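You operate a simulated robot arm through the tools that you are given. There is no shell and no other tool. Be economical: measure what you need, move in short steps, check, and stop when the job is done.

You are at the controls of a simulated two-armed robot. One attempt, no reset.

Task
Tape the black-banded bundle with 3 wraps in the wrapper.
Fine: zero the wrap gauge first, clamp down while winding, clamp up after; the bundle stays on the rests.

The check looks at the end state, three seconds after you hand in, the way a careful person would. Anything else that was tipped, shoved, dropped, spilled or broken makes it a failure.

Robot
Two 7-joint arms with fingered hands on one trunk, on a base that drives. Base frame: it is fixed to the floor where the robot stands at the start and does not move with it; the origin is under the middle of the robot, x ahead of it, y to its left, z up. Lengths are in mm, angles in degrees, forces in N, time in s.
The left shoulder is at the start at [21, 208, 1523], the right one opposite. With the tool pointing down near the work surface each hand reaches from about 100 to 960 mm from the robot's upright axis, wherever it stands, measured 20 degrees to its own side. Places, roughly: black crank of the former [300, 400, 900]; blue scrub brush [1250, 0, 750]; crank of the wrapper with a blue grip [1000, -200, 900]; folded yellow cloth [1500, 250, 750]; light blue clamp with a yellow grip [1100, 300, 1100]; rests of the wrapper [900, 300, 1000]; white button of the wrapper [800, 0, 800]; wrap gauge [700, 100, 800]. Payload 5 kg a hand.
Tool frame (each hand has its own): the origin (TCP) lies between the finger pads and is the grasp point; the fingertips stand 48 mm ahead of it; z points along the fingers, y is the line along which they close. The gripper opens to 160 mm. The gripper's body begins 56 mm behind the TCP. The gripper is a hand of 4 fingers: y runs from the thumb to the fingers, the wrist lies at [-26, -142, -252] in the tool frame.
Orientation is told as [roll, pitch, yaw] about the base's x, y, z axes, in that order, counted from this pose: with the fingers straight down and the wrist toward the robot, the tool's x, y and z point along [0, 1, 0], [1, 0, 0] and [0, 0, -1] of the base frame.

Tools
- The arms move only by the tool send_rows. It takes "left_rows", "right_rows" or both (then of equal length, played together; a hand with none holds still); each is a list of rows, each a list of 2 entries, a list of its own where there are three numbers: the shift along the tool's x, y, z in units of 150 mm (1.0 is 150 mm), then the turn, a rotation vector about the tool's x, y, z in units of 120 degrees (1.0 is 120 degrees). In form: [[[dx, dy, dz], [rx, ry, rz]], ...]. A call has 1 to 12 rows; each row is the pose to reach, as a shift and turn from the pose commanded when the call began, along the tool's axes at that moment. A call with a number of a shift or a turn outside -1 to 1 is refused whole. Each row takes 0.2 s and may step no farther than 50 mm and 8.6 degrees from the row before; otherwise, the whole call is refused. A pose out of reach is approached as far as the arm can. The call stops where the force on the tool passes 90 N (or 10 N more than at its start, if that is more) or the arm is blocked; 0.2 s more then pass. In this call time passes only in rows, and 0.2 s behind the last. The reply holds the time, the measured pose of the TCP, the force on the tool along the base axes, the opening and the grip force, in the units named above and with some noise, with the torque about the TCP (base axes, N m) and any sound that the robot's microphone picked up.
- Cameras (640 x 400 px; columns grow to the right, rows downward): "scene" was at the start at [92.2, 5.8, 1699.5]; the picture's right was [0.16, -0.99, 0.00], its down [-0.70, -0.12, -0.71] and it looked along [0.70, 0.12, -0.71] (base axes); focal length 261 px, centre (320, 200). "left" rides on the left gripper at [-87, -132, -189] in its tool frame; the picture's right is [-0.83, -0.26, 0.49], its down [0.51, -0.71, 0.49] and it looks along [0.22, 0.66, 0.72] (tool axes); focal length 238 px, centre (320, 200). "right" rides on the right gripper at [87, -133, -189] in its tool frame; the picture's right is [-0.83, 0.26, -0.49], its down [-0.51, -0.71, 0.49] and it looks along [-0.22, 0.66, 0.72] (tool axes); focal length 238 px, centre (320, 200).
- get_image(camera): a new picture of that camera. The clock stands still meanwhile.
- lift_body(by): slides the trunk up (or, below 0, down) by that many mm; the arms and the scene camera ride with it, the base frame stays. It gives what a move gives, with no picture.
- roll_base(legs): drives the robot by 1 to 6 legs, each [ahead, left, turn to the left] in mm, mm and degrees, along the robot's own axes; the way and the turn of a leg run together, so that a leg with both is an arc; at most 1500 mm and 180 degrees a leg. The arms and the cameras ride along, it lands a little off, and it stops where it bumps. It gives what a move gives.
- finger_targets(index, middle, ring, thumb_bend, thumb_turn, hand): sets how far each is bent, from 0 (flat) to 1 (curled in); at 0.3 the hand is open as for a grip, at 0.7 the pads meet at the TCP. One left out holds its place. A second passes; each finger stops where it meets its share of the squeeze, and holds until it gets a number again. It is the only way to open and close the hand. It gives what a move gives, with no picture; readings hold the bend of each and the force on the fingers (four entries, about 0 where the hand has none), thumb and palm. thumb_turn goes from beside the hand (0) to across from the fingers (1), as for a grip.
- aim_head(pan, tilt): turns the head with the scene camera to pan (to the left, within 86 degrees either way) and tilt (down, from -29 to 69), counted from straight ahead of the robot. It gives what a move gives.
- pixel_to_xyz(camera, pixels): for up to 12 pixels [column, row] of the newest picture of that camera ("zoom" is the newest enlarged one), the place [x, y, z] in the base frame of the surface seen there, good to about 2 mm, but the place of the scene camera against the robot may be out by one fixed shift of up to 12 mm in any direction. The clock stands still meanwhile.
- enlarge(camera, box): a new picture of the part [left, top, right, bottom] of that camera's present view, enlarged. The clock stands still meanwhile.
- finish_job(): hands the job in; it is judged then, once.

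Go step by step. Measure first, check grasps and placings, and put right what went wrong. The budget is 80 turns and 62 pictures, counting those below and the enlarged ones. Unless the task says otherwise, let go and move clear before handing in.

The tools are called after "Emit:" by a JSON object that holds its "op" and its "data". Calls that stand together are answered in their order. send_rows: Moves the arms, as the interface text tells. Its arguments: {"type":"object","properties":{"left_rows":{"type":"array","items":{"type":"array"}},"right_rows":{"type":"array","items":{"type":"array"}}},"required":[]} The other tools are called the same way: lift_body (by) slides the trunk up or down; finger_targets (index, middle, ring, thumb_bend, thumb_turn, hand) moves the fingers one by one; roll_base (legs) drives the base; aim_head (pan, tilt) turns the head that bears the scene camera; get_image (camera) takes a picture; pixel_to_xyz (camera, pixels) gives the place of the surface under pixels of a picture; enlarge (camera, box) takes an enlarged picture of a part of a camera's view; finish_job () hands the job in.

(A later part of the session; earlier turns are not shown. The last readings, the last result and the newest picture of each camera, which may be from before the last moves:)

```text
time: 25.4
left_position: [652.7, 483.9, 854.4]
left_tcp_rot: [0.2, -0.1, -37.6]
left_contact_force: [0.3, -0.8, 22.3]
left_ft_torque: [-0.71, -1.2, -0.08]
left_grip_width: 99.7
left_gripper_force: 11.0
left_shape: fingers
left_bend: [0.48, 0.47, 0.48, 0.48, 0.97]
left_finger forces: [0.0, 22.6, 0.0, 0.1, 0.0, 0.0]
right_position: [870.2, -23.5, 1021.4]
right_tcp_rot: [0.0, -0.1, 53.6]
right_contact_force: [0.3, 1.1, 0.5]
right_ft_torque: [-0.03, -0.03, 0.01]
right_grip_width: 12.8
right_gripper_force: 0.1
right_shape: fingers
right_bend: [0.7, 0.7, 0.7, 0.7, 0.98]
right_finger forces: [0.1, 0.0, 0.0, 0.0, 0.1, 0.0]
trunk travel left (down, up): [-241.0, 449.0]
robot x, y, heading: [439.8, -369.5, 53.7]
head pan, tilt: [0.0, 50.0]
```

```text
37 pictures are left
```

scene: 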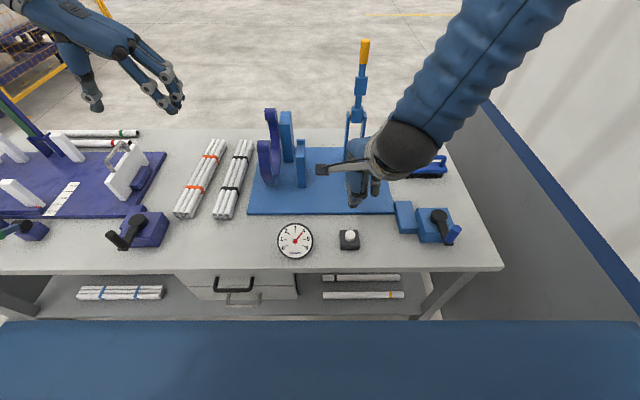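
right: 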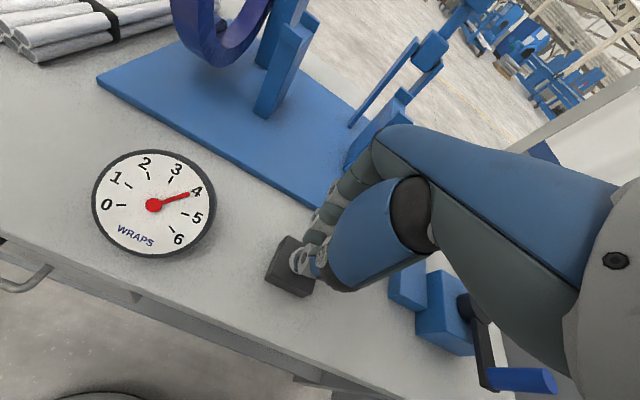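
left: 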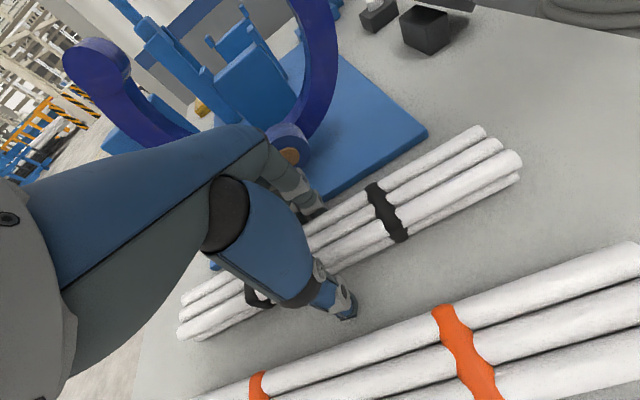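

The middle finger touches down with 22 N; raise 5 mm and close on the bundle.

Emit:
{"op": "lift_body", "data": {"by": 5}}

Emit:
{"op": "finger_targets", "data": {"hand": "left", "index": 0.7, "middle": 0.7, "ring": 0.7, "thumb_bend": 0.7}}

Emit:
{"op": "enlarge", "data": {"camera": "scene", "box": [140, 80, 320, 220]}}

Emit:
{"op": "get_image", "data": {"camera": "left"}}

```text
time: 25.9
left_position: [651.8, 484.4, 855.3]
left_tcp_rot: [0.0, 0.1, -37.6]
left_contact_force: [1.8, 1.2, 6.5]
left_ft_torque: [-0.09, -0.44, 0.04]
left_grip_width: 99.5
left_gripper_force: 3.4
left_shape: fingers
left_bend: [0.48, 0.47, 0.48, 0.48, 0.97]
left_finger forces: [0.0, 6.7, 0.0, 0.0, 0.0, 0.0]
right_position: [869.9, -21.7, 1025.1]
right_tcp_rot: [0.1, 0.0, 53.6]
right_contact_force: [-0.1, -0.1, 0.3]
right_ft_torque: [0.05, 0.02, -0.01]
right_grip_width: 12.6
right_gripper_force: 0.0
right_shape: fingers
right_bend: [0.7, 0.7, 0.7, 0.7, 0.98]
right_finger forces: [0.0, 0.0, 0.0, 0.0, 0.0, 0.1]
trunk travel left (down, up): [-246.0, 444.0]
robot x, y, heading: [438.6, -369.0, 53.5]
head pan, tilt: [0.0, 50.0]
```

```text
time: 26.9
left_position: [650.5, 483.6, 855.9]
left_tcp_rot: [-0.2, 0.0, -37.7]
left_contact_force: [-1.2, -0.5, 1.6]
left_ft_torque: [-0.03, 0.21, -0.25]
left_grip_width: 67.4
left_gripper_force: 29.7
left_shape: fingers
left_bend: [0.59, 0.62, 0.64, 0.57, 0.95]
left_finger forces: [10.8, 9.9, 8.2, 0.0, 29.8, 0.0]
right_position: [870.4, -21.8, 1025.3]
right_tcp_rot: [0.0, -0.1, 53.6]
right_contact_force: [0.6, -0.1, 0.4]
right_ft_torque: [0.03, 0.05, 0.0]
right_grip_width: 12.5
right_gripper_force: 0.1
right_shape: fingers
right_bend: [0.7, 0.7, 0.7, 0.7, 0.98]
right_finger forces: [0.0, 0.0, 0.0, 0.1, 0.0, 0.0]
trunk travel left (down, up): [-246.0, 444.0]
robot x, y, heading: [434.0, -369.1, 53.6]
head pan, tilt: [0.0, 50.0]
```

```text
2.86 times, centred on (230, 150) of scene
```

zoom: 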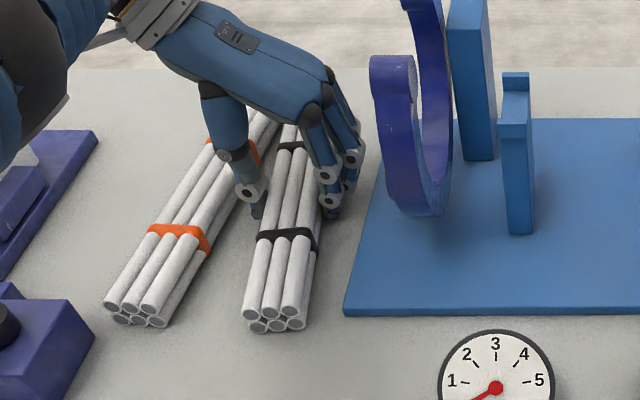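

```text
35 pictures are left
```

left: 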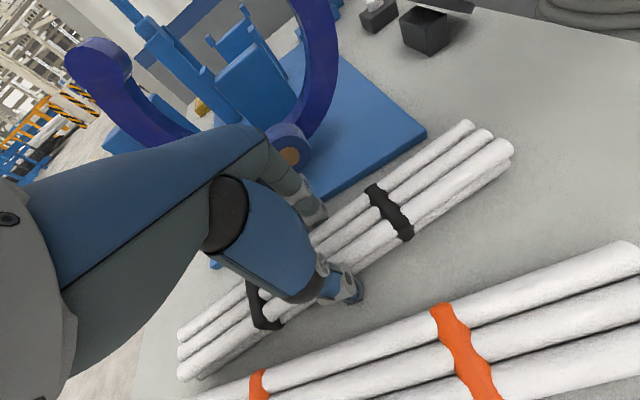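

Gripped at 30 N (width 67), the bundle turned a little in the hand. Lift 30 mm to check the hold.

Emit:
{"op": "lift_body", "data": {"by": 30}}

Emit:
{"op": "lift_body", "data": {"by": 270}}

Emit:
{"op": "get_image", "data": {"camera": "scene"}}

Emit:
{"op": "get_image", "data": {"camera": "left"}}

```text
time: 27.7
left_position: [651.1, 484.4, 884.3]
left_tcp_rot: [-0.1, 0.0, -37.7]
left_contact_force: [0.8, 0.5, -3.8]
left_ft_torque: [-0.06, -0.03, -0.02]
left_grip_width: 67.5
left_gripper_force: 28.7
left_shape: fingers
left_bend: [0.59, 0.62, 0.65, 0.57, 0.94]
left_finger forces: [12.0, 9.2, 7.2, 0.1, 28.7, 0.1]
right_position: [870.1, -20.3, 1054.6]
right_tcp_rot: [0.1, 0.1, 53.6]
right_contact_force: [1.5, -0.4, -0.2]
right_ft_torque: [-0.05, 0.02, -0.01]
right_grip_width: 12.6
right_gripper_force: 0.1
right_shape: fingers
right_bend: [0.7, 0.7, 0.7, 0.7, 0.98]
right_finger forces: [0.1, 0.0, 0.0, 0.0, 0.1, 0.1]
trunk travel left (down, up): [-276.0, 414.0]
robot x, y, heading: [440.1, -366.3, 53.4]
head pan, tilt: [0.0, 50.0]
```

```text
time: 30.4
left_position: [650.5, 485.1, 1155.2]
left_tcp_rot: [-0.1, 0.0, -37.5]
left_contact_force: [0.0, -0.4, -3.3]
left_ft_torque: [-0.03, 0.02, 0.01]
left_grip_width: 67.3
left_gripper_force: 29.4
left_shape: fingers
left_bend: [0.59, 0.62, 0.65, 0.57, 0.94]
left_finger forces: [12.0, 9.2, 7.1, 0.1, 28.7, 0.1]
right_position: [870.1, -20.6, 1324.3]
right_tcp_rot: [0.0, 0.0, 53.6]
right_contact_force: [-0.2, 0.5, 0.2]
right_ft_torque: [0.02, 0.0, -0.01]
right_grip_width: 12.7
right_gripper_force: 0.0
right_shape: fingers
right_bend: [0.7, 0.7, 0.7, 0.7, 0.98]
right_finger forces: [0.0, 0.1, 0.1, 0.0, 0.1, 0.0]
trunk travel left (down, up): [-546.0, 144.0]
robot x, y, heading: [438.1, -370.9, 53.4]
head pan, tilt: [0.0, 50.0]
```

```text
34 pictures are left
```

scene: 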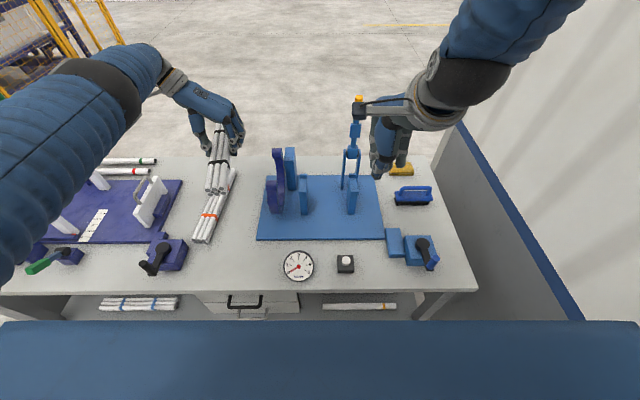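

```text
33 pictures are left
```

left: 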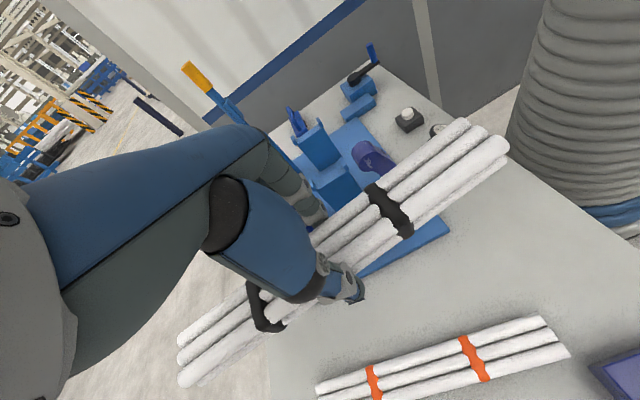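

Bundle is held (≈3.5 N) and the orange bundle undisturbed. Measure the bundle's pose in the hand.

Emit:
{"op": "pixel_to_xyz", "data": {"camera": "left", "pixels": [[484, 136], [462, 122], [502, 148], [389, 207], [376, 189], [402, 226], [450, 160], [240, 323], [200, 345], [265, 320], [500, 165], [440, 197]]}}

Emit:
{"op": "enlarge", "data": {"camera": "scene", "box": [180, 80, 300, 260]}}

```text
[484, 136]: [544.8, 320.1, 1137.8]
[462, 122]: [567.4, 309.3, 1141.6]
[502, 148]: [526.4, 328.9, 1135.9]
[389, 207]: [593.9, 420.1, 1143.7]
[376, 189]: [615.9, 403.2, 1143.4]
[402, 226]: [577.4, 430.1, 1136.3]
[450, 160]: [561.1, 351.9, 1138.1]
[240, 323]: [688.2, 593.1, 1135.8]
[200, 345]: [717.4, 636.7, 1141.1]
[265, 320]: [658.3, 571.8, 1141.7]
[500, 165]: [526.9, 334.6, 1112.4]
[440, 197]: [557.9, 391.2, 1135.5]
```

```text
2.22 times, centred on (240, 170) of scene
```

zoom: 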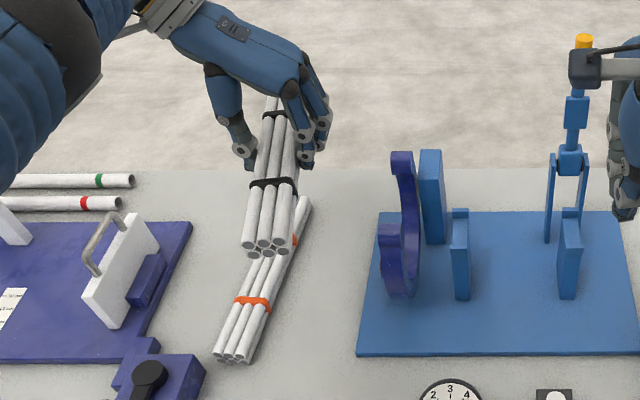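

In hand the bundle lies at yaw ≈62°, centre ≈(635,491), bottom ≈55 mm below the TCP. Raise slightly more, then turn the left hand +81° while moving halfway toward the rests; move the right hand further right out of the way.

Emit:
{"op": "lift_body", "data": {"by": 30}}

Emit:
{"op": "send_rows", "data": {"left_rows": [[[0, 0, 0], [0, 0, -0.0678]], [[0, 0, 0], [0, 0, -0.1356]], [[0, 0.1, 0], [0, 0, -0.2034]], [[0, 0.2, 0], [0, 0, -0.2712]], [[0, 0.3, 0], [0, 0, -0.339]], [[0, 0.4, 0], [0, 0, -0.4068]], [[0, 0.5, 0], [0, 0, -0.4746]], [[0, 0.6, 0], [0, 0, -0.5424]], [[0.01, 0.7, 0], [0, 0, -0.6102]], [[0.02, 0.8, 0], [0, 0, -0.678]], [[0.03, 0.9, 0], [0, 0, -0.678]], [[0.04, 1, 0], [0, 0, -0.678]]], "right_rows": [[[-0.1, 0, 0], [0, 0, 0]], [[-0.2, 0, 0], [0, 0, 0]], [[-0.3, 0, 0], [0, 0, 0]], [[-0.4, 0, 0], [0, 0, 0]], [[-0.5, 0, 0], [0, 0, 0]], [[-0.6, 0, 0], [0, 0, 0]], [[-0.6, 0, 0], [0, 0, 0]], [[-0.6, 0, 0], [0, 0, 0]], [[-0.6, 0, 0], [0, 0, 0]], [[-0.6, 0, 0], [0, 0, 0]], [[-0.6, 0, 0], [0, 0, 0]], [[-0.6, 0, 0], [0, 0, 0]]]}}

Emit:
{"op": "get_image", "data": {"camera": "scene"}}

```text
time: 31.2
left_position: [651.7, 486.0, 1184.7]
left_tcp_rot: [-0.1, 0.0, -37.6]
left_contact_force: [-0.4, 0.7, -4.2]
left_ft_torque: [-0.04, -0.02, -0.03]
left_grip_width: 67.1
left_gripper_force: 28.6
left_shape: fingers
left_bend: [0.59, 0.62, 0.65, 0.57, 0.94]
left_finger forces: [12.0, 9.1, 7.3, 0.1, 28.6, 0.1]
right_position: [870.3, -20.5, 1354.9]
right_tcp_rot: [-0.1, 0.0, 53.5]
right_contact_force: [0.4, 0.6, -0.1]
right_ft_torque: [-0.03, 0.0, 0.02]
right_grip_width: 12.5
right_gripper_force: 0.0
right_shape: fingers
right_bend: [0.7, 0.7, 0.7, 0.7, 0.98]
right_finger forces: [0.0, 0.0, 0.0, 0.0, 0.1, 0.1]
trunk travel left (down, up): [-576.0, 114.0]
robot x, y, heading: [439.7, -372.2, 53.4]
head pan, tilt: [0.0, 50.0]
```

```text
time: 33.8
left_position: [774.2, 399.0, 1184.8]
left_tcp_rot: [0.2, 0.1, 43.7]
left_contact_force: [-1.0, -0.1, -2.8]
left_ft_torque: [0.03, -0.05, 0.0]
left_grip_width: 67.2
left_gripper_force: 27.7
left_shape: fingers
left_bend: [0.59, 0.62, 0.65, 0.58, 0.94]
left_finger forces: [11.8, 9.0, 7.3, 0.1, 28.1, 0.0]
right_position: [944.2, -74.9, 1355.0]
right_tcp_rot: [0.0, 0.1, 53.6]
right_contact_force: [-0.9, -0.7, -0.3]
right_ft_torque: [0.03, 0.02, -0.02]
right_grip_width: 12.6
right_gripper_force: 0.0
right_shape: fingers
right_bend: [0.7, 0.7, 0.7, 0.7, 0.98]
right_finger forces: [0.0, 0.1, 0.0, 0.0, 0.1, 0.0]
trunk travel left (down, up): [-576.0, 114.0]
robot x, y, heading: [436.7, -371.9, 53.5]
head pan, tilt: [0.0, 50.0]
```

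```text
31 pictures are left
```

scene: 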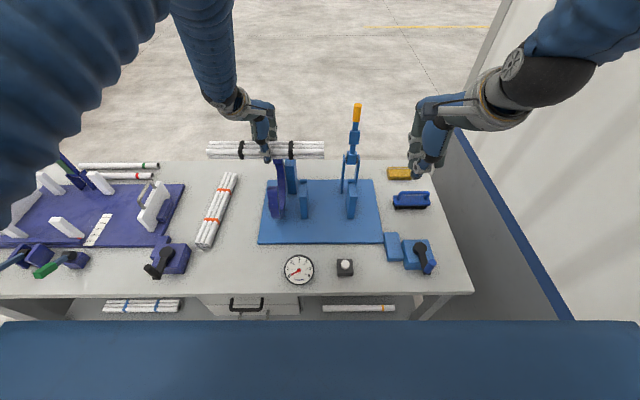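

Bundle is parallel to the wrapper's axis. Continue 150 mm to the right over the rests and measure.

Emit:
{"op": "send_rows", "data": {"left_rows": [[[-0.2, 0.03, 0], [0, 0, 0]], [[-0.4, 0.06, 0], [0, 0, 0]], [[-0.6, 0.09, 0], [0, 0, 0]], [[-0.8, 0.13, 0], [0, 0, 0]], [[-1, 0.165, 0], [0, 0, 0]]]}}

Emit:
{"op": "enlarge", "data": {"camera": "scene", "box": [230, 90, 400, 250]}}

Emit:
{"op": "get_image", "data": {"camera": "left"}}

```text
time: 35.0
left_position: [896.4, 305.7, 1185.0]
left_tcp_rot: [0.2, 0.1, 43.8]
left_contact_force: [-0.4, 1.3, -3.7]
left_ft_torque: [-0.07, -0.12, -0.01]
left_grip_width: 67.1
left_gripper_force: 27.6
left_shape: fingers
left_bend: [0.59, 0.63, 0.65, 0.58, 0.94]
left_finger forces: [11.8, 8.6, 7.2, 0.0, 27.9, 0.0]
right_position: [944.4, -76.4, 1355.2]
right_tcp_rot: [0.2, 0.0, 53.6]
right_contact_force: [0.9, -0.6, -0.3]
right_ft_torque: [0.06, 0.1, 0.03]
right_grip_width: 12.5
right_gripper_force: 0.1
right_shape: fingers
right_bend: [0.7, 0.7, 0.7, 0.7, 0.98]
right_finger forces: [0.0, 0.0, 0.1, 0.0, 0.1, 0.0]
trunk travel left (down, up): [-576.0, 114.0]
robot x, y, heading: [439.2, -367.9, 53.5]
head pan, tilt: [0.0, 50.0]
```

```text
2.50 times, centred on (315, 170) of scene
```

zoom: 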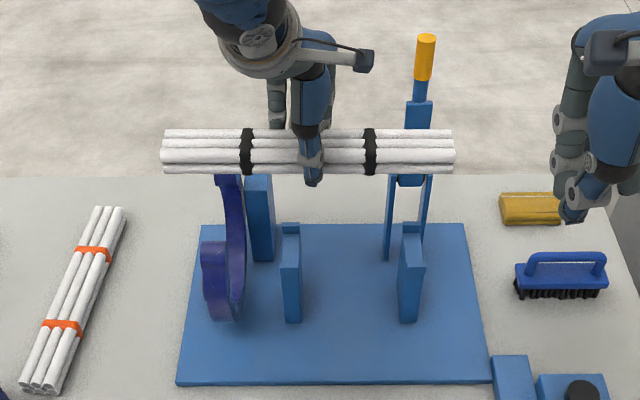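

```text
29 pictures are left
```

left: 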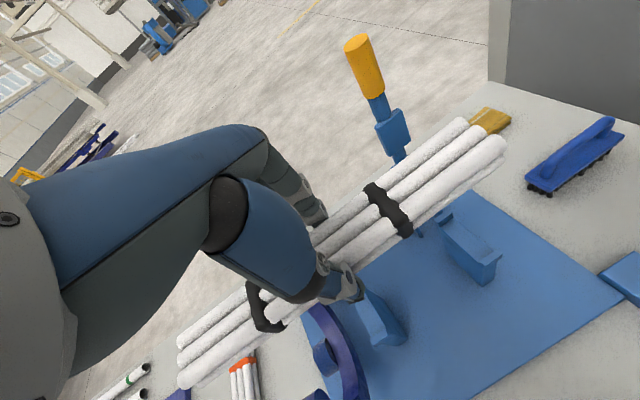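

Emit:
{"op": "pixel_to_xyz", "data": {"camera": "zoom", "pixels": [[168, 144], [168, 156], [168, 133], [448, 144], [448, 156], [448, 133], [247, 144], [371, 144], [291, 227], [411, 227], [291, 253], [412, 258]]}}

Emit:
{"op": "pixel_to_xyz", "data": {"camera": "left", "pixels": [[462, 124], [482, 137], [498, 150], [376, 192], [389, 208], [402, 224], [443, 213], [447, 217], [491, 262], [494, 257], [470, 245], [385, 325]]}}

```text
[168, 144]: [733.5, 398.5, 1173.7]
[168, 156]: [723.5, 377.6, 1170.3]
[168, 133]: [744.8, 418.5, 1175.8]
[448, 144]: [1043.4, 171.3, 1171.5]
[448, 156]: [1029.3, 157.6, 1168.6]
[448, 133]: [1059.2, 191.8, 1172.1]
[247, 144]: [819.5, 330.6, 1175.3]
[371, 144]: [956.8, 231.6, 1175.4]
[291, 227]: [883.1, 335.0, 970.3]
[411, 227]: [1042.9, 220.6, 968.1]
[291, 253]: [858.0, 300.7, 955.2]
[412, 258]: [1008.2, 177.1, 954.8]
```

```text
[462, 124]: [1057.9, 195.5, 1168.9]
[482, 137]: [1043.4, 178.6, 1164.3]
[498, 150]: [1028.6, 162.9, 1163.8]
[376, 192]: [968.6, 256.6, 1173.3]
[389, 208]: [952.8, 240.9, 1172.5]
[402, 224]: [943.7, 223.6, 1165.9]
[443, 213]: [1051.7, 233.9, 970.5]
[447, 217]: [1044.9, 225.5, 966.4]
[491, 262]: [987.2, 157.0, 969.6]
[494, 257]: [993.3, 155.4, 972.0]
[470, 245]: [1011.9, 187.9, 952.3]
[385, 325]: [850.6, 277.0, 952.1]
```

Bundle yaw ≈-36.2° matches the rests; it needs only a few mm of shift. Lower to just above the rest prongs (TCP z≈1045), then check again.

Emit:
{"op": "send_rows", "data": {"left_rows": [[[-0.055, -0.004, 0.1], [0, 0, 0]], [[-0.055, -0.004, 0.28], [0, 0, 0]], [[-0.055, -0.004, 0.46], [0, 0, 0]], [[-0.055, -0.004, 0.64], [0, 0, 0]], [[-0.055, -0.004, 0.82], [0, 0, 0]], [[-0.055, -0.004, 0.933], [0, 0, 0]]]}}

Emit:
{"op": "enlarge", "data": {"camera": "scene", "box": [250, 120, 380, 240]}}

Emit:
{"op": "enlarge", "data": {"camera": "left", "box": [340, 80, 560, 260]}}

```text
time: 36.4
left_position: [899.5, 300.4, 1045.2]
left_tcp_rot: [0.0, 0.1, 43.8]
left_contact_force: [-0.7, 1.1, -3.1]
left_ft_torque: [-0.01, 0.01, -0.01]
left_grip_width: 67.1
left_gripper_force: 27.9
left_shape: fingers
left_bend: [0.59, 0.63, 0.65, 0.58, 0.94]
left_finger forces: [11.8, 8.6, 7.3, 0.1, 27.9, 0.0]
right_position: [943.8, -76.1, 1354.7]
right_tcp_rot: [-0.1, 0.0, 53.6]
right_contact_force: [0.4, 0.3, -0.1]
right_ft_torque: [-0.02, -0.03, -0.04]
right_grip_width: 12.6
right_gripper_force: 0.1
right_shape: fingers
right_bend: [0.7, 0.7, 0.7, 0.7, 0.98]
right_finger forces: [0.1, 0.1, 0.1, 0.0, 0.0, 0.0]
trunk travel left (down, up): [-576.0, 114.0]
robot x, y, heading: [437.5, -369.5, 53.7]
head pan, tilt: [0.0, 50.0]
```

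```text
3.33 times, centred on (315, 180) of scene
```

zoom: 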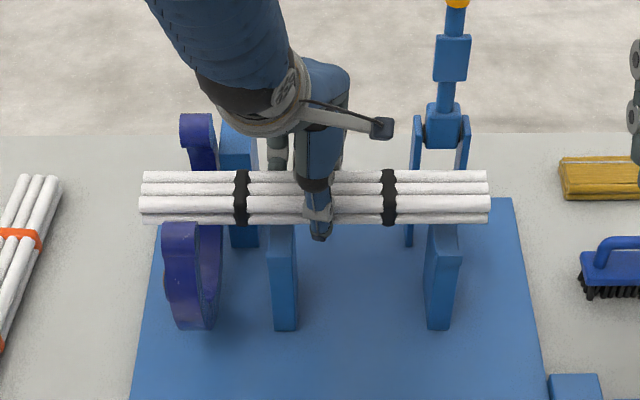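

```text
2.22 times, centred on (450, 170) of left
```

zoom: 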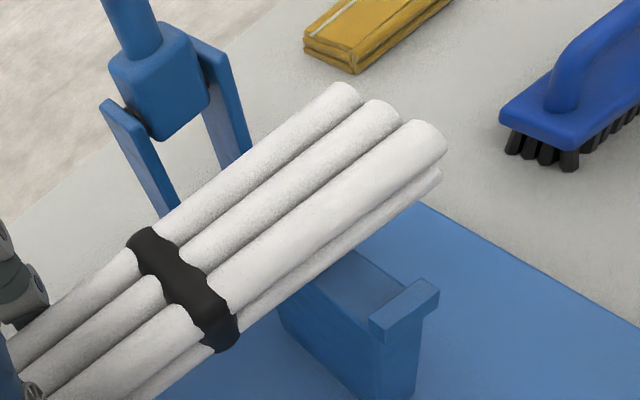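

Emit:
{"op": "pixel_to_xyz", "data": {"camera": "zoom", "pixels": [[374, 320], [420, 287], [405, 305], [376, 300], [320, 175], [280, 185], [390, 145], [345, 110], [185, 280], [210, 255], [415, 185], [436, 283]]}}

Emit:
{"op": "pixel_to_xyz", "data": {"camera": "scene", "pixels": [[324, 184], [271, 184], [324, 179.5], [271, 179.5], [324, 176], [271, 176], [299.5, 195], [352, 196], [349, 196], [345, 187.5]]}}

```text
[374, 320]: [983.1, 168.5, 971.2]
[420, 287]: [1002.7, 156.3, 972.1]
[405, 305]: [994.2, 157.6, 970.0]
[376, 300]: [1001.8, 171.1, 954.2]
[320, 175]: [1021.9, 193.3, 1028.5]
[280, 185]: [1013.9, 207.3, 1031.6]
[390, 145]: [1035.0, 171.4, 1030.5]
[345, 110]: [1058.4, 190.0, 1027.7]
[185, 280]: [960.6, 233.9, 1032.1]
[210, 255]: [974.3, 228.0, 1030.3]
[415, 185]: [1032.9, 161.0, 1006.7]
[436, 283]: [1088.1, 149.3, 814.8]
```

```text
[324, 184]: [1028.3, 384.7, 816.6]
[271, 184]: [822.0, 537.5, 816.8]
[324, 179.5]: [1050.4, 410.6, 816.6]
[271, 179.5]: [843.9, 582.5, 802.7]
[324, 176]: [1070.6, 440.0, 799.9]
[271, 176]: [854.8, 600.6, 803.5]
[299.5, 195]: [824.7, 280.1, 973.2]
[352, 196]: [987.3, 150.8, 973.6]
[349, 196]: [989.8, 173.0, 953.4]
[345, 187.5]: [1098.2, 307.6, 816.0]
```

Static prong edges are clear but the bundle's sideways offset is ambiguous; take a tight view of rest B with the bundle above it.

Emit:
{"op": "enlarge", "data": {"camera": "scene", "box": [325, 155, 373, 185]}}

Emit:
{"op": "pixel_to_xyz", "data": {"camera": "zoom", "pixels": [[150, 110], [150, 160], [150, 185], [150, 210], [150, 245], [150, 270], [150, 300], [150, 330], [150, 350], [150, 380], [250, 395], [250, 360]]}}

```text
13.33 times, centred on (349, 170) of scene
```

zoom: 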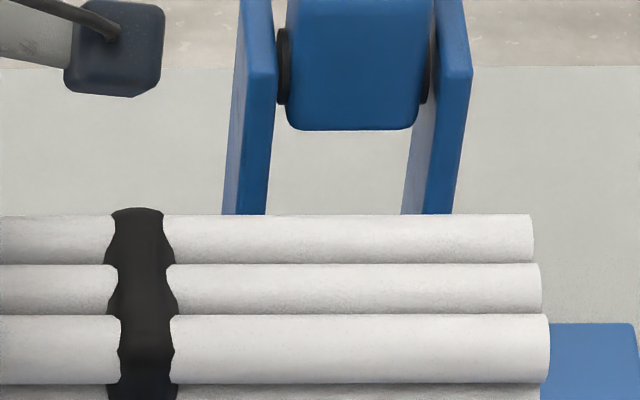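

```text
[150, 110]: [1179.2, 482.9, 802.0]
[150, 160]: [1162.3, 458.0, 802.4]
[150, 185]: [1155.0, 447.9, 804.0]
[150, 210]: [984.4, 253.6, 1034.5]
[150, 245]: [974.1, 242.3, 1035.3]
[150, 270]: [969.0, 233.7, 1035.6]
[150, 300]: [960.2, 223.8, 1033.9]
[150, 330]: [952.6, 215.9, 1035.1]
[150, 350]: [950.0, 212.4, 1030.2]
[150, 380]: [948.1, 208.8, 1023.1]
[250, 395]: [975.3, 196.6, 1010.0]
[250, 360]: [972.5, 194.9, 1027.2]
```

All cross-checks put the bundle centred over the notches within ~3 mm (notch ≈78 mm, bundle ≈62 mm). Lower ~38 mm onto the rests.

Emit:
{"op": "send_rows", "data": {"left_rows": [[[0, 0, 0.07], [0, 0, 0]], [[0, 0, 0.14], [0, 0, 0]], [[0, 0, 0.19], [0, 0, 0]], [[0, 0, 0.215], [0, 0, 0]], [[0, 0, 0.23], [0, 0, 0]], [[0, 0, 0.24], [0, 0, 0]]]}}

Emit:
{"op": "get_image", "data": {"camera": "left"}}

Emit:
{"op": "enlarge", "data": {"camera": "scene", "box": [250, 120, 380, 240]}}

```text
time: 37.8
left_position: [901.5, 303.0, 1015.7]
left_tcp_rot: [0.2, -0.5, 43.8]
left_contact_force: [0.2, 3.5, 30.2]
left_ft_torque: [1.78, 0.54, -0.44]
left_grip_width: 67.0
left_gripper_force: 47.6
left_shape: fingers
left_bend: [0.59, 0.63, 0.65, 0.58, 0.94]
left_finger forces: [10.6, 8.8, 44.6, 0.1, 32.0, 0.0]
right_position: [941.2, -76.9, 1356.2]
right_tcp_rot: [0.0, -0.1, 53.5]
right_contact_force: [-0.1, -0.1, 0.0]
right_ft_torque: [0.02, -0.04, 0.02]
right_grip_width: 12.3
right_gripper_force: 0.1
right_shape: fingers
right_bend: [0.7, 0.7, 0.7, 0.7, 0.98]
right_finger forces: [0.0, 0.0, 0.0, 0.1, 0.1, 0.0]
trunk travel left (down, up): [-576.0, 114.0]
robot x, y, heading: [433.4, -369.0, 53.4]
head pan, tilt: [0.0, 50.0]
```

```text
25 pictures are left
```

left: 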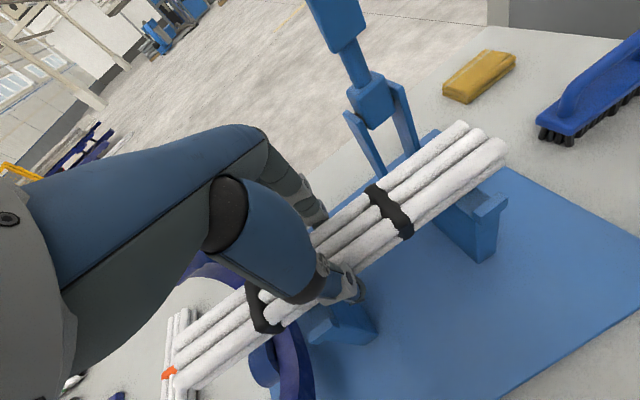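

```text
3.33 times, centred on (315, 180) of scene
```

zoom: 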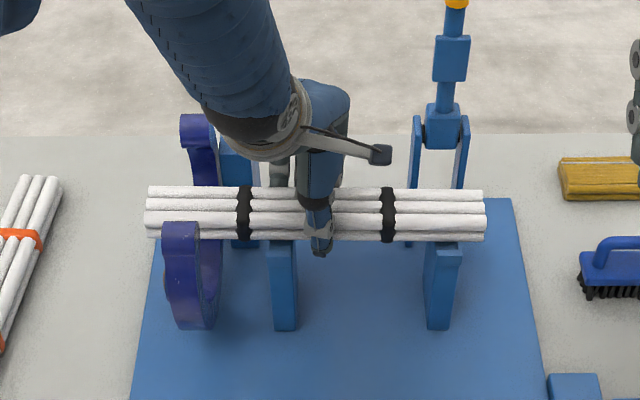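

The ring finger took 45 N at z 1016: it's landing on rest A's far prong, not the bundle. Raise 25 mm and shift 17 mm right along the axis, then look.

Emit:
{"op": "send_rows", "data": {"left_rows": [[[0, 0, -0.1], [0, 0, 0]], [[0, 0, -0.17], [0, 0, 0]], [[-0.05, 0.01, -0.17], [0, 0, 0]], [[-0.111, 0.02, -0.17], [0, 0, 0]], [[-0.111, 0.02, -0.1], [0, 0, 0]], [[-0.111, 0.02, -0.04], [0, 0, 0]], [[-0.111, 0.02, 0], [0, 0, 0]], [[-0.111, 0.02, 0.01], [0, 0, 0]]]}}

Emit:
{"op": "enlarge", "data": {"camera": "scene", "box": [250, 120, 380, 240]}}

```text
time: 39.6
left_position: [915.8, 291.6, 1015.0]
left_tcp_rot: [0.1, -0.5, 43.7]
left_contact_force: [-2.1, 0.0, 33.9]
left_ft_torque: [1.71, 0.82, -0.44]
left_grip_width: 67.0
left_gripper_force: 51.4
left_shape: fingers
left_bend: [0.6, 0.63, 0.66, 0.58, 0.94]
left_finger forces: [9.7, 7.6, 50.2, 0.0, 34.6, 0.1]
right_position: [941.7, -77.0, 1356.0]
right_tcp_rot: [0.0, -0.1, 53.6]
right_contact_force: [-0.5, -0.2, -0.9]
right_ft_torque: [0.01, 0.03, 0.0]
right_grip_width: 12.5
right_gripper_force: 0.0
right_shape: fingers
right_bend: [0.7, 0.7, 0.7, 0.7, 0.98]
right_finger forces: [0.1, 0.0, 0.0, 0.1, 0.0, 0.0]
trunk travel left (down, up): [-576.0, 114.0]
robot x, y, heading: [437.6, -370.6, 53.5]
head pan, tilt: [0.0, 50.0]
```

```text
3.33 times, centred on (315, 180) of scene
```

zoom: 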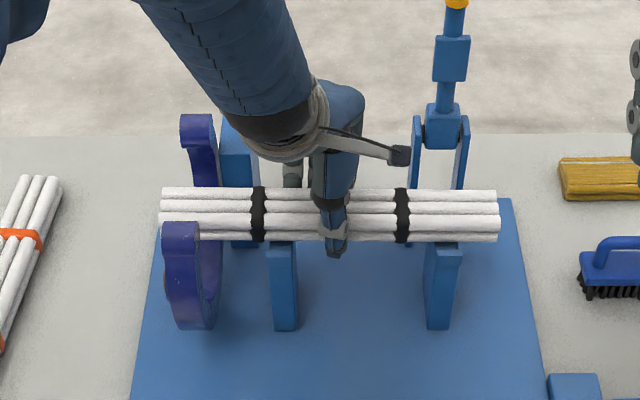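

The torque places the contact at s≈4, n≈45: the ring finger really is on rest A's far prong. I'll raise 16 mm, open only the ring finger outward past the prong (thumb, index and middle hold), and lower again.

Emit:
{"op": "send_rows", "data": {"left_rows": [[[0, 0, -0.06], [0, 0, 0]], [[0, 0, -0.11], [0, 0, 0]]]}}

Emit:
{"op": "finger_targets", "data": {"hand": "left", "ring": 0.25}}

Emit:
{"op": "enlarge", "data": {"camera": "scene", "box": [250, 120, 380, 240]}}

Emit:
{"op": "get_image", "data": {"camera": "left"}}

```text
time: 40.2
left_position: [912.7, 287.6, 1022.0]
left_tcp_rot: [-0.1, 0.4, 43.8]
left_contact_force: [0.1, -0.8, -2.4]
left_ft_torque: [0.02, 0.08, -0.04]
left_grip_width: 67.3
left_gripper_force: 27.7
left_shape: fingers
left_bend: [0.59, 0.63, 0.66, 0.58, 0.94]
left_finger forces: [12.1, 7.9, 7.3, 0.0, 27.6, 0.1]
right_position: [942.3, -76.3, 1354.7]
right_tcp_rot: [0.0, 0.1, 53.7]
right_contact_force: [-0.4, 0.0, 0.6]
right_ft_torque: [0.03, 0.03, 0.0]
right_grip_width: 12.5
right_gripper_force: 0.1
right_shape: fingers
right_bend: [0.7, 0.7, 0.7, 0.7, 0.98]
right_finger forces: [0.0, 0.0, 0.1, 0.0, 0.0, 0.1]
trunk travel left (down, up): [-576.0, 114.0]
robot x, y, heading: [440.0, -368.1, 53.6]
head pan, tilt: [0.0, 50.0]
```

```text
time: 41.2
left_position: [913.9, 289.7, 1024.6]
left_tcp_rot: [0.0, 0.1, 43.8]
left_contact_force: [-1.4, -2.5, -4.6]
left_ft_torque: [-0.18, 0.0, 0.22]
left_grip_width: 66.6
left_gripper_force: 23.7
left_shape: fingers
left_bend: [0.58, 0.62, 0.25, 0.58, 0.95]
left_finger forces: [13.2, 8.4, 0.0, 0.0, 25.0, 0.1]
right_position: [942.0, -75.5, 1354.0]
right_tcp_rot: [0.0, 0.1, 53.6]
right_contact_force: [-0.4, 0.3, 0.6]
right_ft_torque: [0.03, 0.02, 0.0]
right_grip_width: 12.6
right_gripper_force: 0.1
right_shape: fingers
right_bend: [0.7, 0.7, 0.7, 0.7, 0.98]
right_finger forces: [0.0, 0.0, 0.0, 0.1, 0.1, 0.0]
trunk travel left (down, up): [-576.0, 114.0]
robot x, y, heading: [438.5, -368.3, 53.5]
head pan, tilt: [0.0, 50.0]
```

```text
3.33 times, centred on (315, 180) of scene
```

zoom: 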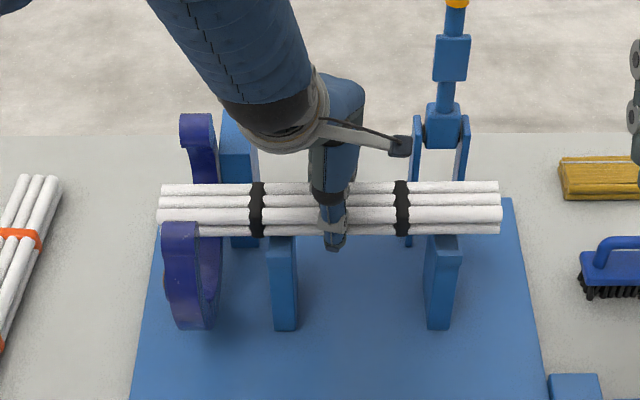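

```text
21 pictures are left
```

left: 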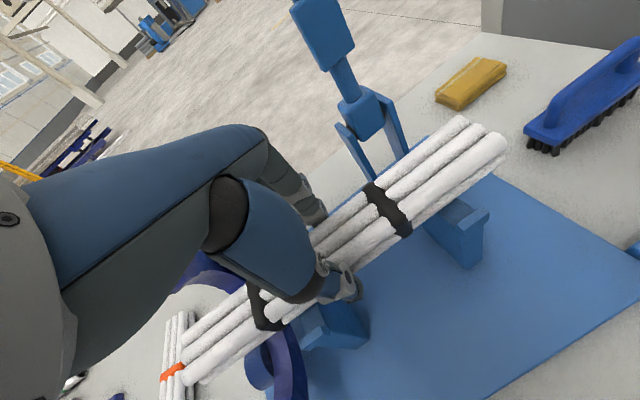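

The bundle still holds level and aligned with the ring finger opened. Lower onto the rests.

Emit:
{"op": "send_rows", "data": {"left_rows": [[[0, 0, 0.04], [0, 0, 0]], [[0, 0, 0.07], [0, 0, 0]], [[0, 0, 0.09], [0, 0, 0]], [[0, 0, 0.105], [0, 0, 0]], [[0, 0, 0.12], [0, 0, 0]]]}}

Emit:
{"op": "enlarge", "data": {"camera": "scene", "box": [250, 120, 380, 240]}}

```text
time: 42.4
left_position: [914.0, 290.8, 1008.6]
left_tcp_rot: [-0.1, -0.1, 43.7]
left_contact_force: [-2.2, -2.6, 7.0]
left_ft_torque: [-0.37, 0.28, 0.18]
left_grip_width: 66.8
left_gripper_force: 24.8
left_shape: fingers
left_bend: [0.58, 0.62, 0.25, 0.59, 0.95]
left_finger forces: [12.9, 9.7, 0.0, 0.1, 26.5, 0.0]
right_position: [942.3, -76.9, 1355.2]
right_tcp_rot: [0.0, 0.0, 53.6]
right_contact_force: [0.6, 0.7, -0.5]
right_ft_torque: [0.02, -0.01, 0.0]
right_grip_width: 12.4
right_gripper_force: 0.1
right_shape: fingers
right_bend: [0.7, 0.7, 0.7, 0.7, 0.98]
right_finger forces: [0.1, 0.1, 0.1, 0.1, 0.0, 0.0]
trunk travel left (down, up): [-576.0, 114.0]
robot x, y, heading: [438.0, -370.9, 53.5]
head pan, tilt: [0.0, 50.0]
```

```text
3.33 times, centred on (315, 180) of scene
```

zoom: 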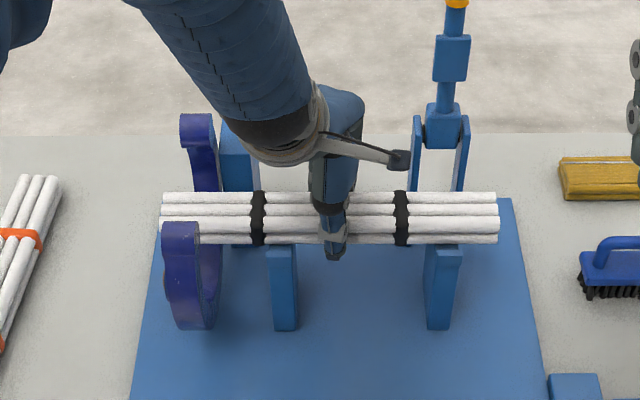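

Weight taken at z≈1009 as predicted. Open the hand.

Emit:
{"op": "finger_targets", "data": {"hand": "left", "index": 0.3, "middle": 0.3, "ring": 0.25, "thumb_bend": 0.3}}

Emit:
{"op": "send_rows", "data": {"left_rows": [[[0, 0, -0.15], [0, 0, 0]], [[0, 0, -0.4], [0, 0, 0]], [[0, 0, -0.7], [0, 0, 0]], [[0, 0, -1], [0, 0, 0]]]}}

Emit:
{"op": "enlarge", "data": {"camera": "scene", "box": [250, 120, 380, 240]}}

```text
time: 43.4
left_position: [913.6, 292.1, 1006.3]
left_tcp_rot: [0.0, 0.1, 43.6]
left_contact_force: [0.3, 0.2, -0.4]
left_ft_torque: [0.02, 0.01, 0.04]
left_grip_width: 169.7
left_gripper_force: 0.1
left_shape: fingers
left_bend: [0.3, 0.3, 0.25, 0.3, 0.97]
left_finger forces: [0.0, 0.0, 0.1, 0.0, 0.1, 0.0]
right_position: [943.2, -75.1, 1354.9]
right_tcp_rot: [0.1, 0.0, 53.6]
right_contact_force: [0.6, 0.1, 0.0]
right_ft_torque: [0.0, -0.03, 0.0]
right_grip_width: 12.5
right_gripper_force: 0.0
right_shape: fingers
right_bend: [0.7, 0.7, 0.7, 0.7, 0.98]
right_finger forces: [0.1, 0.1, 0.0, 0.1, 0.0, 0.1]
trunk travel left (down, up): [-576.0, 114.0]
robot x, y, heading: [441.1, -370.0, 53.3]
head pan, tilt: [0.0, 50.0]
```

```text
time: 44.4
left_position: [912.1, 289.2, 1156.8]
left_tcp_rot: [0.0, 0.2, 43.7]
left_contact_force: [-1.5, -2.4, -1.5]
left_ft_torque: [0.17, -0.14, 0.05]
left_grip_width: 170.2
left_gripper_force: 0.0
left_shape: fingers
left_bend: [0.3, 0.3, 0.25, 0.3, 0.97]
left_finger forces: [0.0, 0.0, 0.1, 0.0, 0.0, 0.0]
right_position: [941.5, -76.1, 1355.2]
right_tcp_rot: [0.0, 0.0, 53.6]
right_contact_force: [-0.4, -0.1, 0.5]
right_ft_torque: [0.05, -0.03, -0.05]
right_grip_width: 12.5
right_gripper_force: 0.0
right_shape: fingers
right_bend: [0.7, 0.7, 0.7, 0.7, 0.98]
right_finger forces: [0.0, 0.0, 0.1, 0.0, 0.0, 0.1]
trunk travel left (down, up): [-576.0, 114.0]
robot x, y, heading: [438.0, -372.8, 53.4]
head pan, tilt: [0.0, 50.0]
```

```text
3.33 times, centred on (315, 180) of scene
```

zoom: 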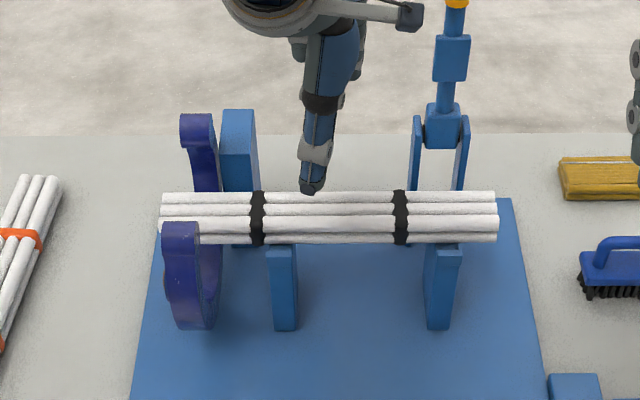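

The bundle sits on both rests and runs through the ring (zoom left end 160, right end 498). Now measure clamp hinge, pad and grip, and bundle ends.

Emit:
{"op": "pixel_to_xyz", "data": {"camera": "zoom", "pixels": [[424, 133], [443, 108], [443, 128], [443, 142], [451, 40], [451, 75], [447, 95], [163, 209], [494, 209], [200, 235], [417, 120], [330, 222]]}}

Emit:
{"op": "enlarge", "data": {"camera": "scene", "box": [310, 70, 400, 210]}}

Emit:
{"op": "get_image", "data": {"camera": "right"}}

```text
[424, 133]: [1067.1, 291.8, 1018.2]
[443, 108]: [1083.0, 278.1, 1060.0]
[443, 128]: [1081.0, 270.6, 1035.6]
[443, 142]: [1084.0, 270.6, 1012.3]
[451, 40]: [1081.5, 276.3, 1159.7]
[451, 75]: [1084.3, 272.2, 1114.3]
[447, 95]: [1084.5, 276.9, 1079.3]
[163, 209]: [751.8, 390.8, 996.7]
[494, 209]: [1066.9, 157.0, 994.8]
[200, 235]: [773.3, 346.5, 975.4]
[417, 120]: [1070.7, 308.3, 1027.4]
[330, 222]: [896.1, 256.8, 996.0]
```

```text
2.86 times, centred on (355, 140) of scene
```

zoom: 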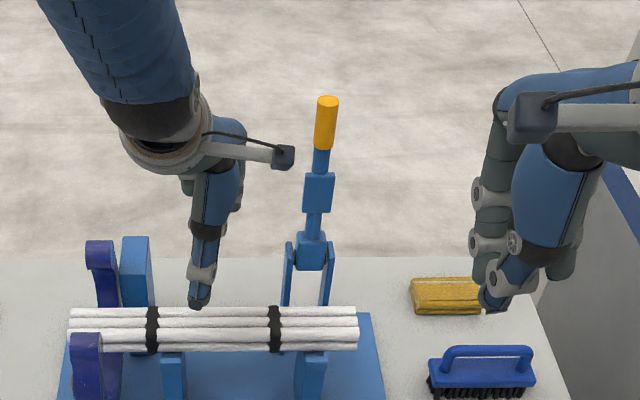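

```text
17 pictures are left
```

right: 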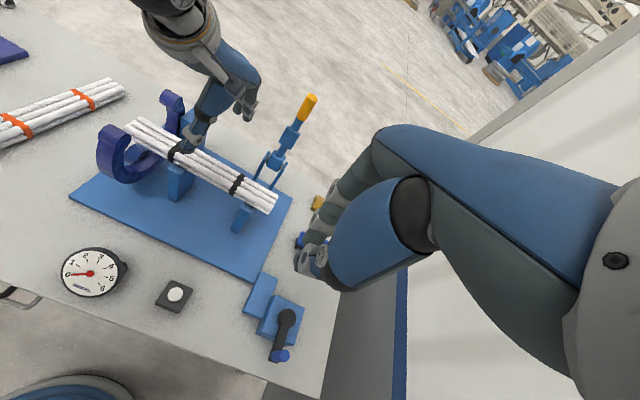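

Emit:
{"op": "pixel_to_xyz", "data": {"camera": "right", "pixels": [[308, 103], [312, 96], [303, 116], [290, 138], [275, 158], [283, 147], [283, 322], [281, 356], [280, 352], [287, 318]]}}

Emit:
{"op": "pixel_to_xyz", "data": {"camera": "zoom", "pixels": [[327, 100], [326, 125], [324, 147], [318, 190], [312, 250]]}}

```text
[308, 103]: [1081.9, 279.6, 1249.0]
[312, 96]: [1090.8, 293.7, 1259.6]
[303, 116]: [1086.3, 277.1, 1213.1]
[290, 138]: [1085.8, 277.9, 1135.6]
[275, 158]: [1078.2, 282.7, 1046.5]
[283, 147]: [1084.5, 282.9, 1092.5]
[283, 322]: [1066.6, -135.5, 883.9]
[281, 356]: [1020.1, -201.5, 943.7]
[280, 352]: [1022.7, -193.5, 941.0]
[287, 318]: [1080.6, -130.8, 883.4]
```

```text
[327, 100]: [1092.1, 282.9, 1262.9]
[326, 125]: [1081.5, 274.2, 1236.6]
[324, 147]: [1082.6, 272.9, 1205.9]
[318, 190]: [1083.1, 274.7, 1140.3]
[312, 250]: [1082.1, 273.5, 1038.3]
```

Lever axis ≈(1090,291), s≈195, n≈121; grip z 1205–1260, hinge z≈1020. I'll get the left hand out of the way, part-open the right hand and bring it above the grip in neutral yaw so fingers go behind and thumb in front.

Emit:
{"op": "finger_targets", "data": {"hand": "right", "index": 0.42, "middle": 0.42, "ring": 0.42, "thumb_bend": 0.42}}

Emit:
{"op": "send_rows", "data": {"left_rows": [[[0, 0, -0.15], [0, 0, 0]], [[0.2, -0.1, -0.3], [0, 0, 0]], [[0.4, -0.2, -0.4], [0, 0, 0]], [[0.6, -0.3, -0.5], [0, 0, 0]], [[0.8, -0.4, -0.5], [0, 0, 0]], [[1, -0.5, -0.5], [0, 0, 0]]], "right_rows": [[[0, 0, 0], [0, 0, 0]], [[0.1, 0.2, 0], [0, 0, 0]], [[0.2, 0.4, 0], [0, 0, 0]], [[0.3, 0.6, 0], [0, 0, 0]], [[0.4, 0.8, 0], [0, 0, 0]], [[0.5, 1, 0], [0, 0, 0]]]}}

Emit:
{"op": "send_rows", "data": {"right_rows": [[[0.03, 0.2, 0], [0, 0, 0]], [[0.06, 0.4, 0], [0, 0, 0]], [[0.09, 0.6, 0], [0, 0, 0]], [[0.12, 0.8, 0], [0, 0, 0]], [[0.157, 1, 0], [0, 0, 0]]]}}

Emit:
{"op": "send_rows", "data": {"right_rows": [[[0, 0.2, 0], [0, 0, 0]], [[0, 0.4, 0], [0, 0, 0]], [[0, 0.55, 0], [0, 0, 0]]]}}

Emit:
{"op": "get_image", "data": {"camera": "scene"}}

Emit:
{"op": "get_image", "data": {"camera": "right"}}

```text
time: 45.4
left_position: [913.2, 290.7, 1156.5]
left_tcp_rot: [0.0, 0.1, 43.7]
left_contact_force: [-0.1, -0.8, 0.7]
left_ft_torque: [0.0, 0.0, 0.01]
left_grip_width: 169.8
left_gripper_force: 0.2
left_shape: fingers
left_bend: [0.3, 0.3, 0.25, 0.3, 0.97]
left_finger forces: [0.1, 0.0, 0.1, 0.0, 0.1, 0.0]
right_position: [943.8, -75.0, 1354.3]
right_tcp_rot: [0.1, 0.0, 53.6]
right_contact_force: [-0.6, -0.5, 0.2]
right_ft_torque: [0.01, -0.02, 0.01]
right_grip_width: 122.5
right_gripper_force: 0.0
right_shape: fingers
right_bend: [0.42, 0.42, 0.42, 0.42, 0.98]
right_finger forces: [0.0, 0.1, 0.1, 0.0, 0.0, 0.0]
trunk travel left (down, up): [-576.0, 114.0]
robot x, y, heading: [439.1, -369.5, 53.4]
head pan, tilt: [0.0, 50.0]
```

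```text
time: 46.8
left_position: [755.1, 349.9, 1230.7]
left_tcp_rot: [-0.1, 0.1, 43.7]
left_contact_force: [-0.2, 0.1, -0.6]
left_ft_torque: [-0.04, -0.02, -0.04]
left_grip_width: 170.0
left_gripper_force: 0.0
left_shape: fingers
left_bend: [0.3, 0.3, 0.25, 0.3, 0.97]
left_finger forces: [0.0, 0.0, 0.0, 0.0, 0.0, 0.1]
right_position: [969.6, 94.3, 1353.5]
right_tcp_rot: [-0.2, 0.1, 53.6]
right_contact_force: [-0.1, 0.9, -0.2]
right_ft_torque: [-0.12, -0.08, 0.01]
right_grip_width: 123.1
right_gripper_force: 0.1
right_shape: fingers
right_bend: [0.42, 0.42, 0.42, 0.42, 0.98]
right_finger forces: [0.0, 0.1, 0.1, 0.0, 0.0, 0.0]
trunk travel left (down, up): [-576.0, 114.0]
robot x, y, heading: [439.1, -367.6, 53.6]
head pan, tilt: [0.0, 50.0]
```

```text
time: 48.0
left_position: [757.2, 348.7, 1231.4]
left_tcp_rot: [0.0, 0.2, 43.7]
left_contact_force: [0.3, 0.5, 0.3]
left_ft_torque: [-0.06, -0.01, -0.02]
left_grip_width: 170.3
left_gripper_force: 0.0
left_shape: fingers
left_bend: [0.3, 0.3, 0.25, 0.3, 0.97]
left_finger forces: [0.0, 0.0, 0.0, 0.0, 0.0, 0.1]
right_position: [1042.3, 227.7, 1354.1]
right_tcp_rot: [0.0, 0.0, 53.6]
right_contact_force: [0.1, 1.2, -1.1]
right_ft_torque: [-0.06, 0.05, -0.02]
right_grip_width: 122.9
right_gripper_force: 0.0
right_shape: fingers
right_bend: [0.42, 0.42, 0.42, 0.42, 0.98]
right_finger forces: [0.0, 0.0, 0.0, 0.0, 0.0, 0.0]
trunk travel left (down, up): [-576.0, 114.0]
robot x, y, heading: [434.6, -372.2, 53.3]
head pan, tilt: [0.0, 50.0]
```

```text
time: 48.8
left_position: [757.6, 346.3, 1233.2]
left_tcp_rot: [0.0, -0.1, 43.8]
left_contact_force: [-0.3, 0.1, 0.4]
left_ft_torque: [0.0, 0.03, 0.01]
left_grip_width: 170.2
left_gripper_force: 0.1
left_shape: fingers
left_bend: [0.3, 0.3, 0.25, 0.3, 0.97]
left_finger forces: [0.0, 0.0, 0.1, 0.1, 0.1, 0.0]
right_position: [1091.0, 291.4, 1355.1]
right_tcp_rot: [0.0, 0.0, 53.6]
right_contact_force: [0.8, 0.0, -0.1]
right_ft_torque: [0.02, 0.04, 0.02]
right_grip_width: 123.4
right_gripper_force: 0.0
right_shape: fingers
right_bend: [0.42, 0.42, 0.42, 0.42, 0.98]
right_finger forces: [0.1, 0.0, 0.0, 0.1, 0.0, 0.1]
trunk travel left (down, up): [-576.0, 114.0]
robot x, y, heading: [436.1, -369.3, 53.5]
head pan, tilt: [0.0, 50.0]
```

```text
16 pictures are left
```

scene: 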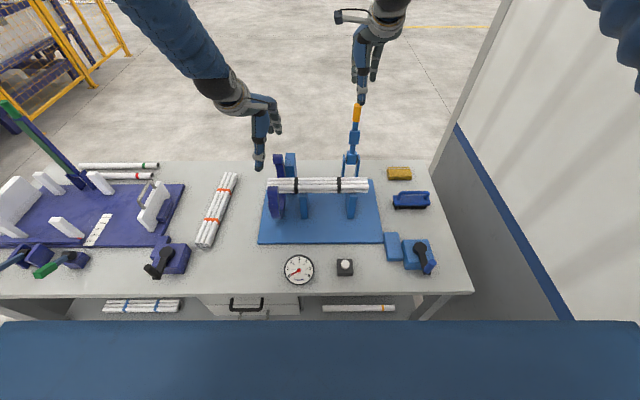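

```text
15 pictures are left
```

right: 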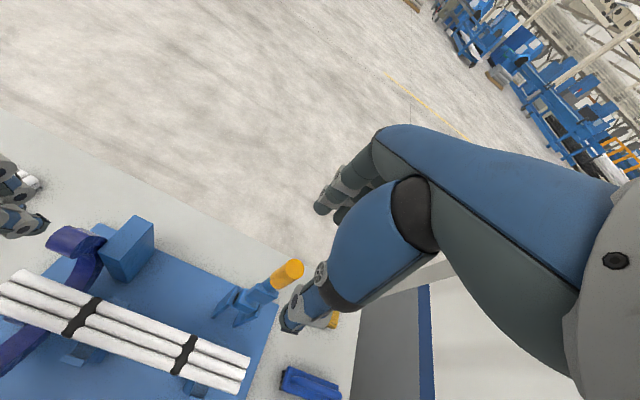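

Emit:
{"op": "pixel_to_xyz", "data": {"camera": "right", "pixels": [[287, 270], [295, 268], [280, 276], [292, 276], [273, 282]]}}

```text
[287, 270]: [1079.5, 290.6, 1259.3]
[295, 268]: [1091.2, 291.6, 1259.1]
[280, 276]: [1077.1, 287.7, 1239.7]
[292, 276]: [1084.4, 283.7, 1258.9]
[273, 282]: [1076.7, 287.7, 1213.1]
```

Grip top centre ≈(1085,289). Correct a few mm and lower the straddling hand to TCP z≈1235.

Emit:
{"op": "send_rows", "data": {"right_rows": [[[0.023, -0.036, 0.1], [0, 0, 0]], [[0.023, -0.036, 0.3], [0, 0, 0]], [[0.023, -0.036, 0.5], [0, 0, 0]], [[0.023, -0.036, 0.7], [0, 0, 0]], [[0.023, -0.036, 0.8], [0, 0, 0]]]}}

Emit:
{"op": "finger_targets", "data": {"hand": "right", "index": 0.55, "middle": 0.55, "ring": 0.55, "thumb_bend": 0.55}}

Emit:
{"op": "enlarge", "data": {"camera": "scene", "box": [310, 60, 400, 200]}}

```text
time: 50.0
left_position: [757.2, 346.8, 1231.8]
left_tcp_rot: [0.0, 0.1, 43.7]
left_contact_force: [0.4, 0.2, -0.2]
left_ft_torque: [0.0, 0.02, 0.01]
left_grip_width: 170.0
left_gripper_force: 0.0
left_shape: fingers
left_bend: [0.3, 0.3, 0.25, 0.3, 0.97]
left_finger forces: [0.1, 0.1, 0.0, 0.0, 0.0, 0.0]
right_position: [1085.3, 289.9, 1234.5]
right_tcp_rot: [0.0, 0.0, 53.6]
right_contact_force: [-0.8, 0.2, 0.0]
right_ft_torque: [-0.07, 0.0, 0.02]
right_grip_width: 123.1
right_gripper_force: 0.1
right_shape: fingers
right_bend: [0.42, 0.42, 0.42, 0.42, 0.98]
right_finger forces: [0.0, 0.0, 0.0, 0.0, 0.1, 0.0]
trunk travel left (down, up): [-576.0, 114.0]
robot x, y, heading: [440.8, -368.2, 53.6]
head pan, tilt: [0.0, 50.0]
```

```text
time: 51.0
left_position: [755.7, 348.2, 1232.3]
left_tcp_rot: [0.2, 0.0, 43.7]
left_contact_force: [-0.2, -0.8, -0.6]
left_ft_torque: [-0.03, 0.0, 0.0]
left_grip_width: 170.0
left_gripper_force: 0.1
left_shape: fingers
left_bend: [0.3, 0.3, 0.25, 0.3, 0.97]
left_finger forces: [0.0, 0.1, 0.1, 0.0, 0.0, 0.0]
right_position: [1085.9, 290.1, 1235.1]
right_tcp_rot: [0.0, 0.0, 53.6]
right_contact_force: [-0.7, 0.2, -0.2]
right_ft_torque: [-0.01, 0.0, -0.04]
right_grip_width: 71.8
right_gripper_force: 0.1
right_shape: fingers
right_bend: [0.55, 0.55, 0.55, 0.55, 0.98]
right_finger forces: [0.0, 0.0, 0.1, 0.0, 0.1, 0.0]
trunk travel left (down, up): [-576.0, 114.0]
robot x, y, heading: [436.5, -370.5, 53.5]
head pan, tilt: [0.0, 50.0]
```

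```text
2.86 times, centred on (355, 130) of scene
```

zoom: 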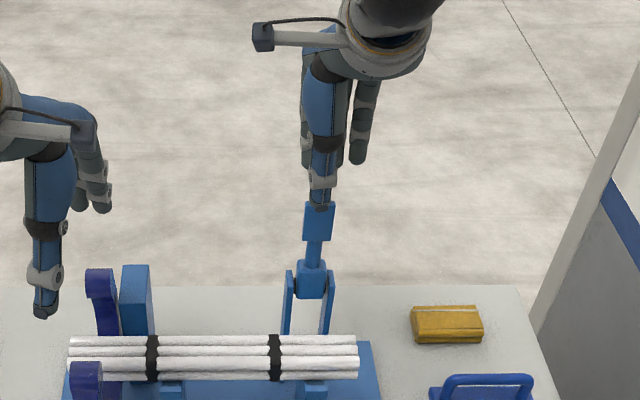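

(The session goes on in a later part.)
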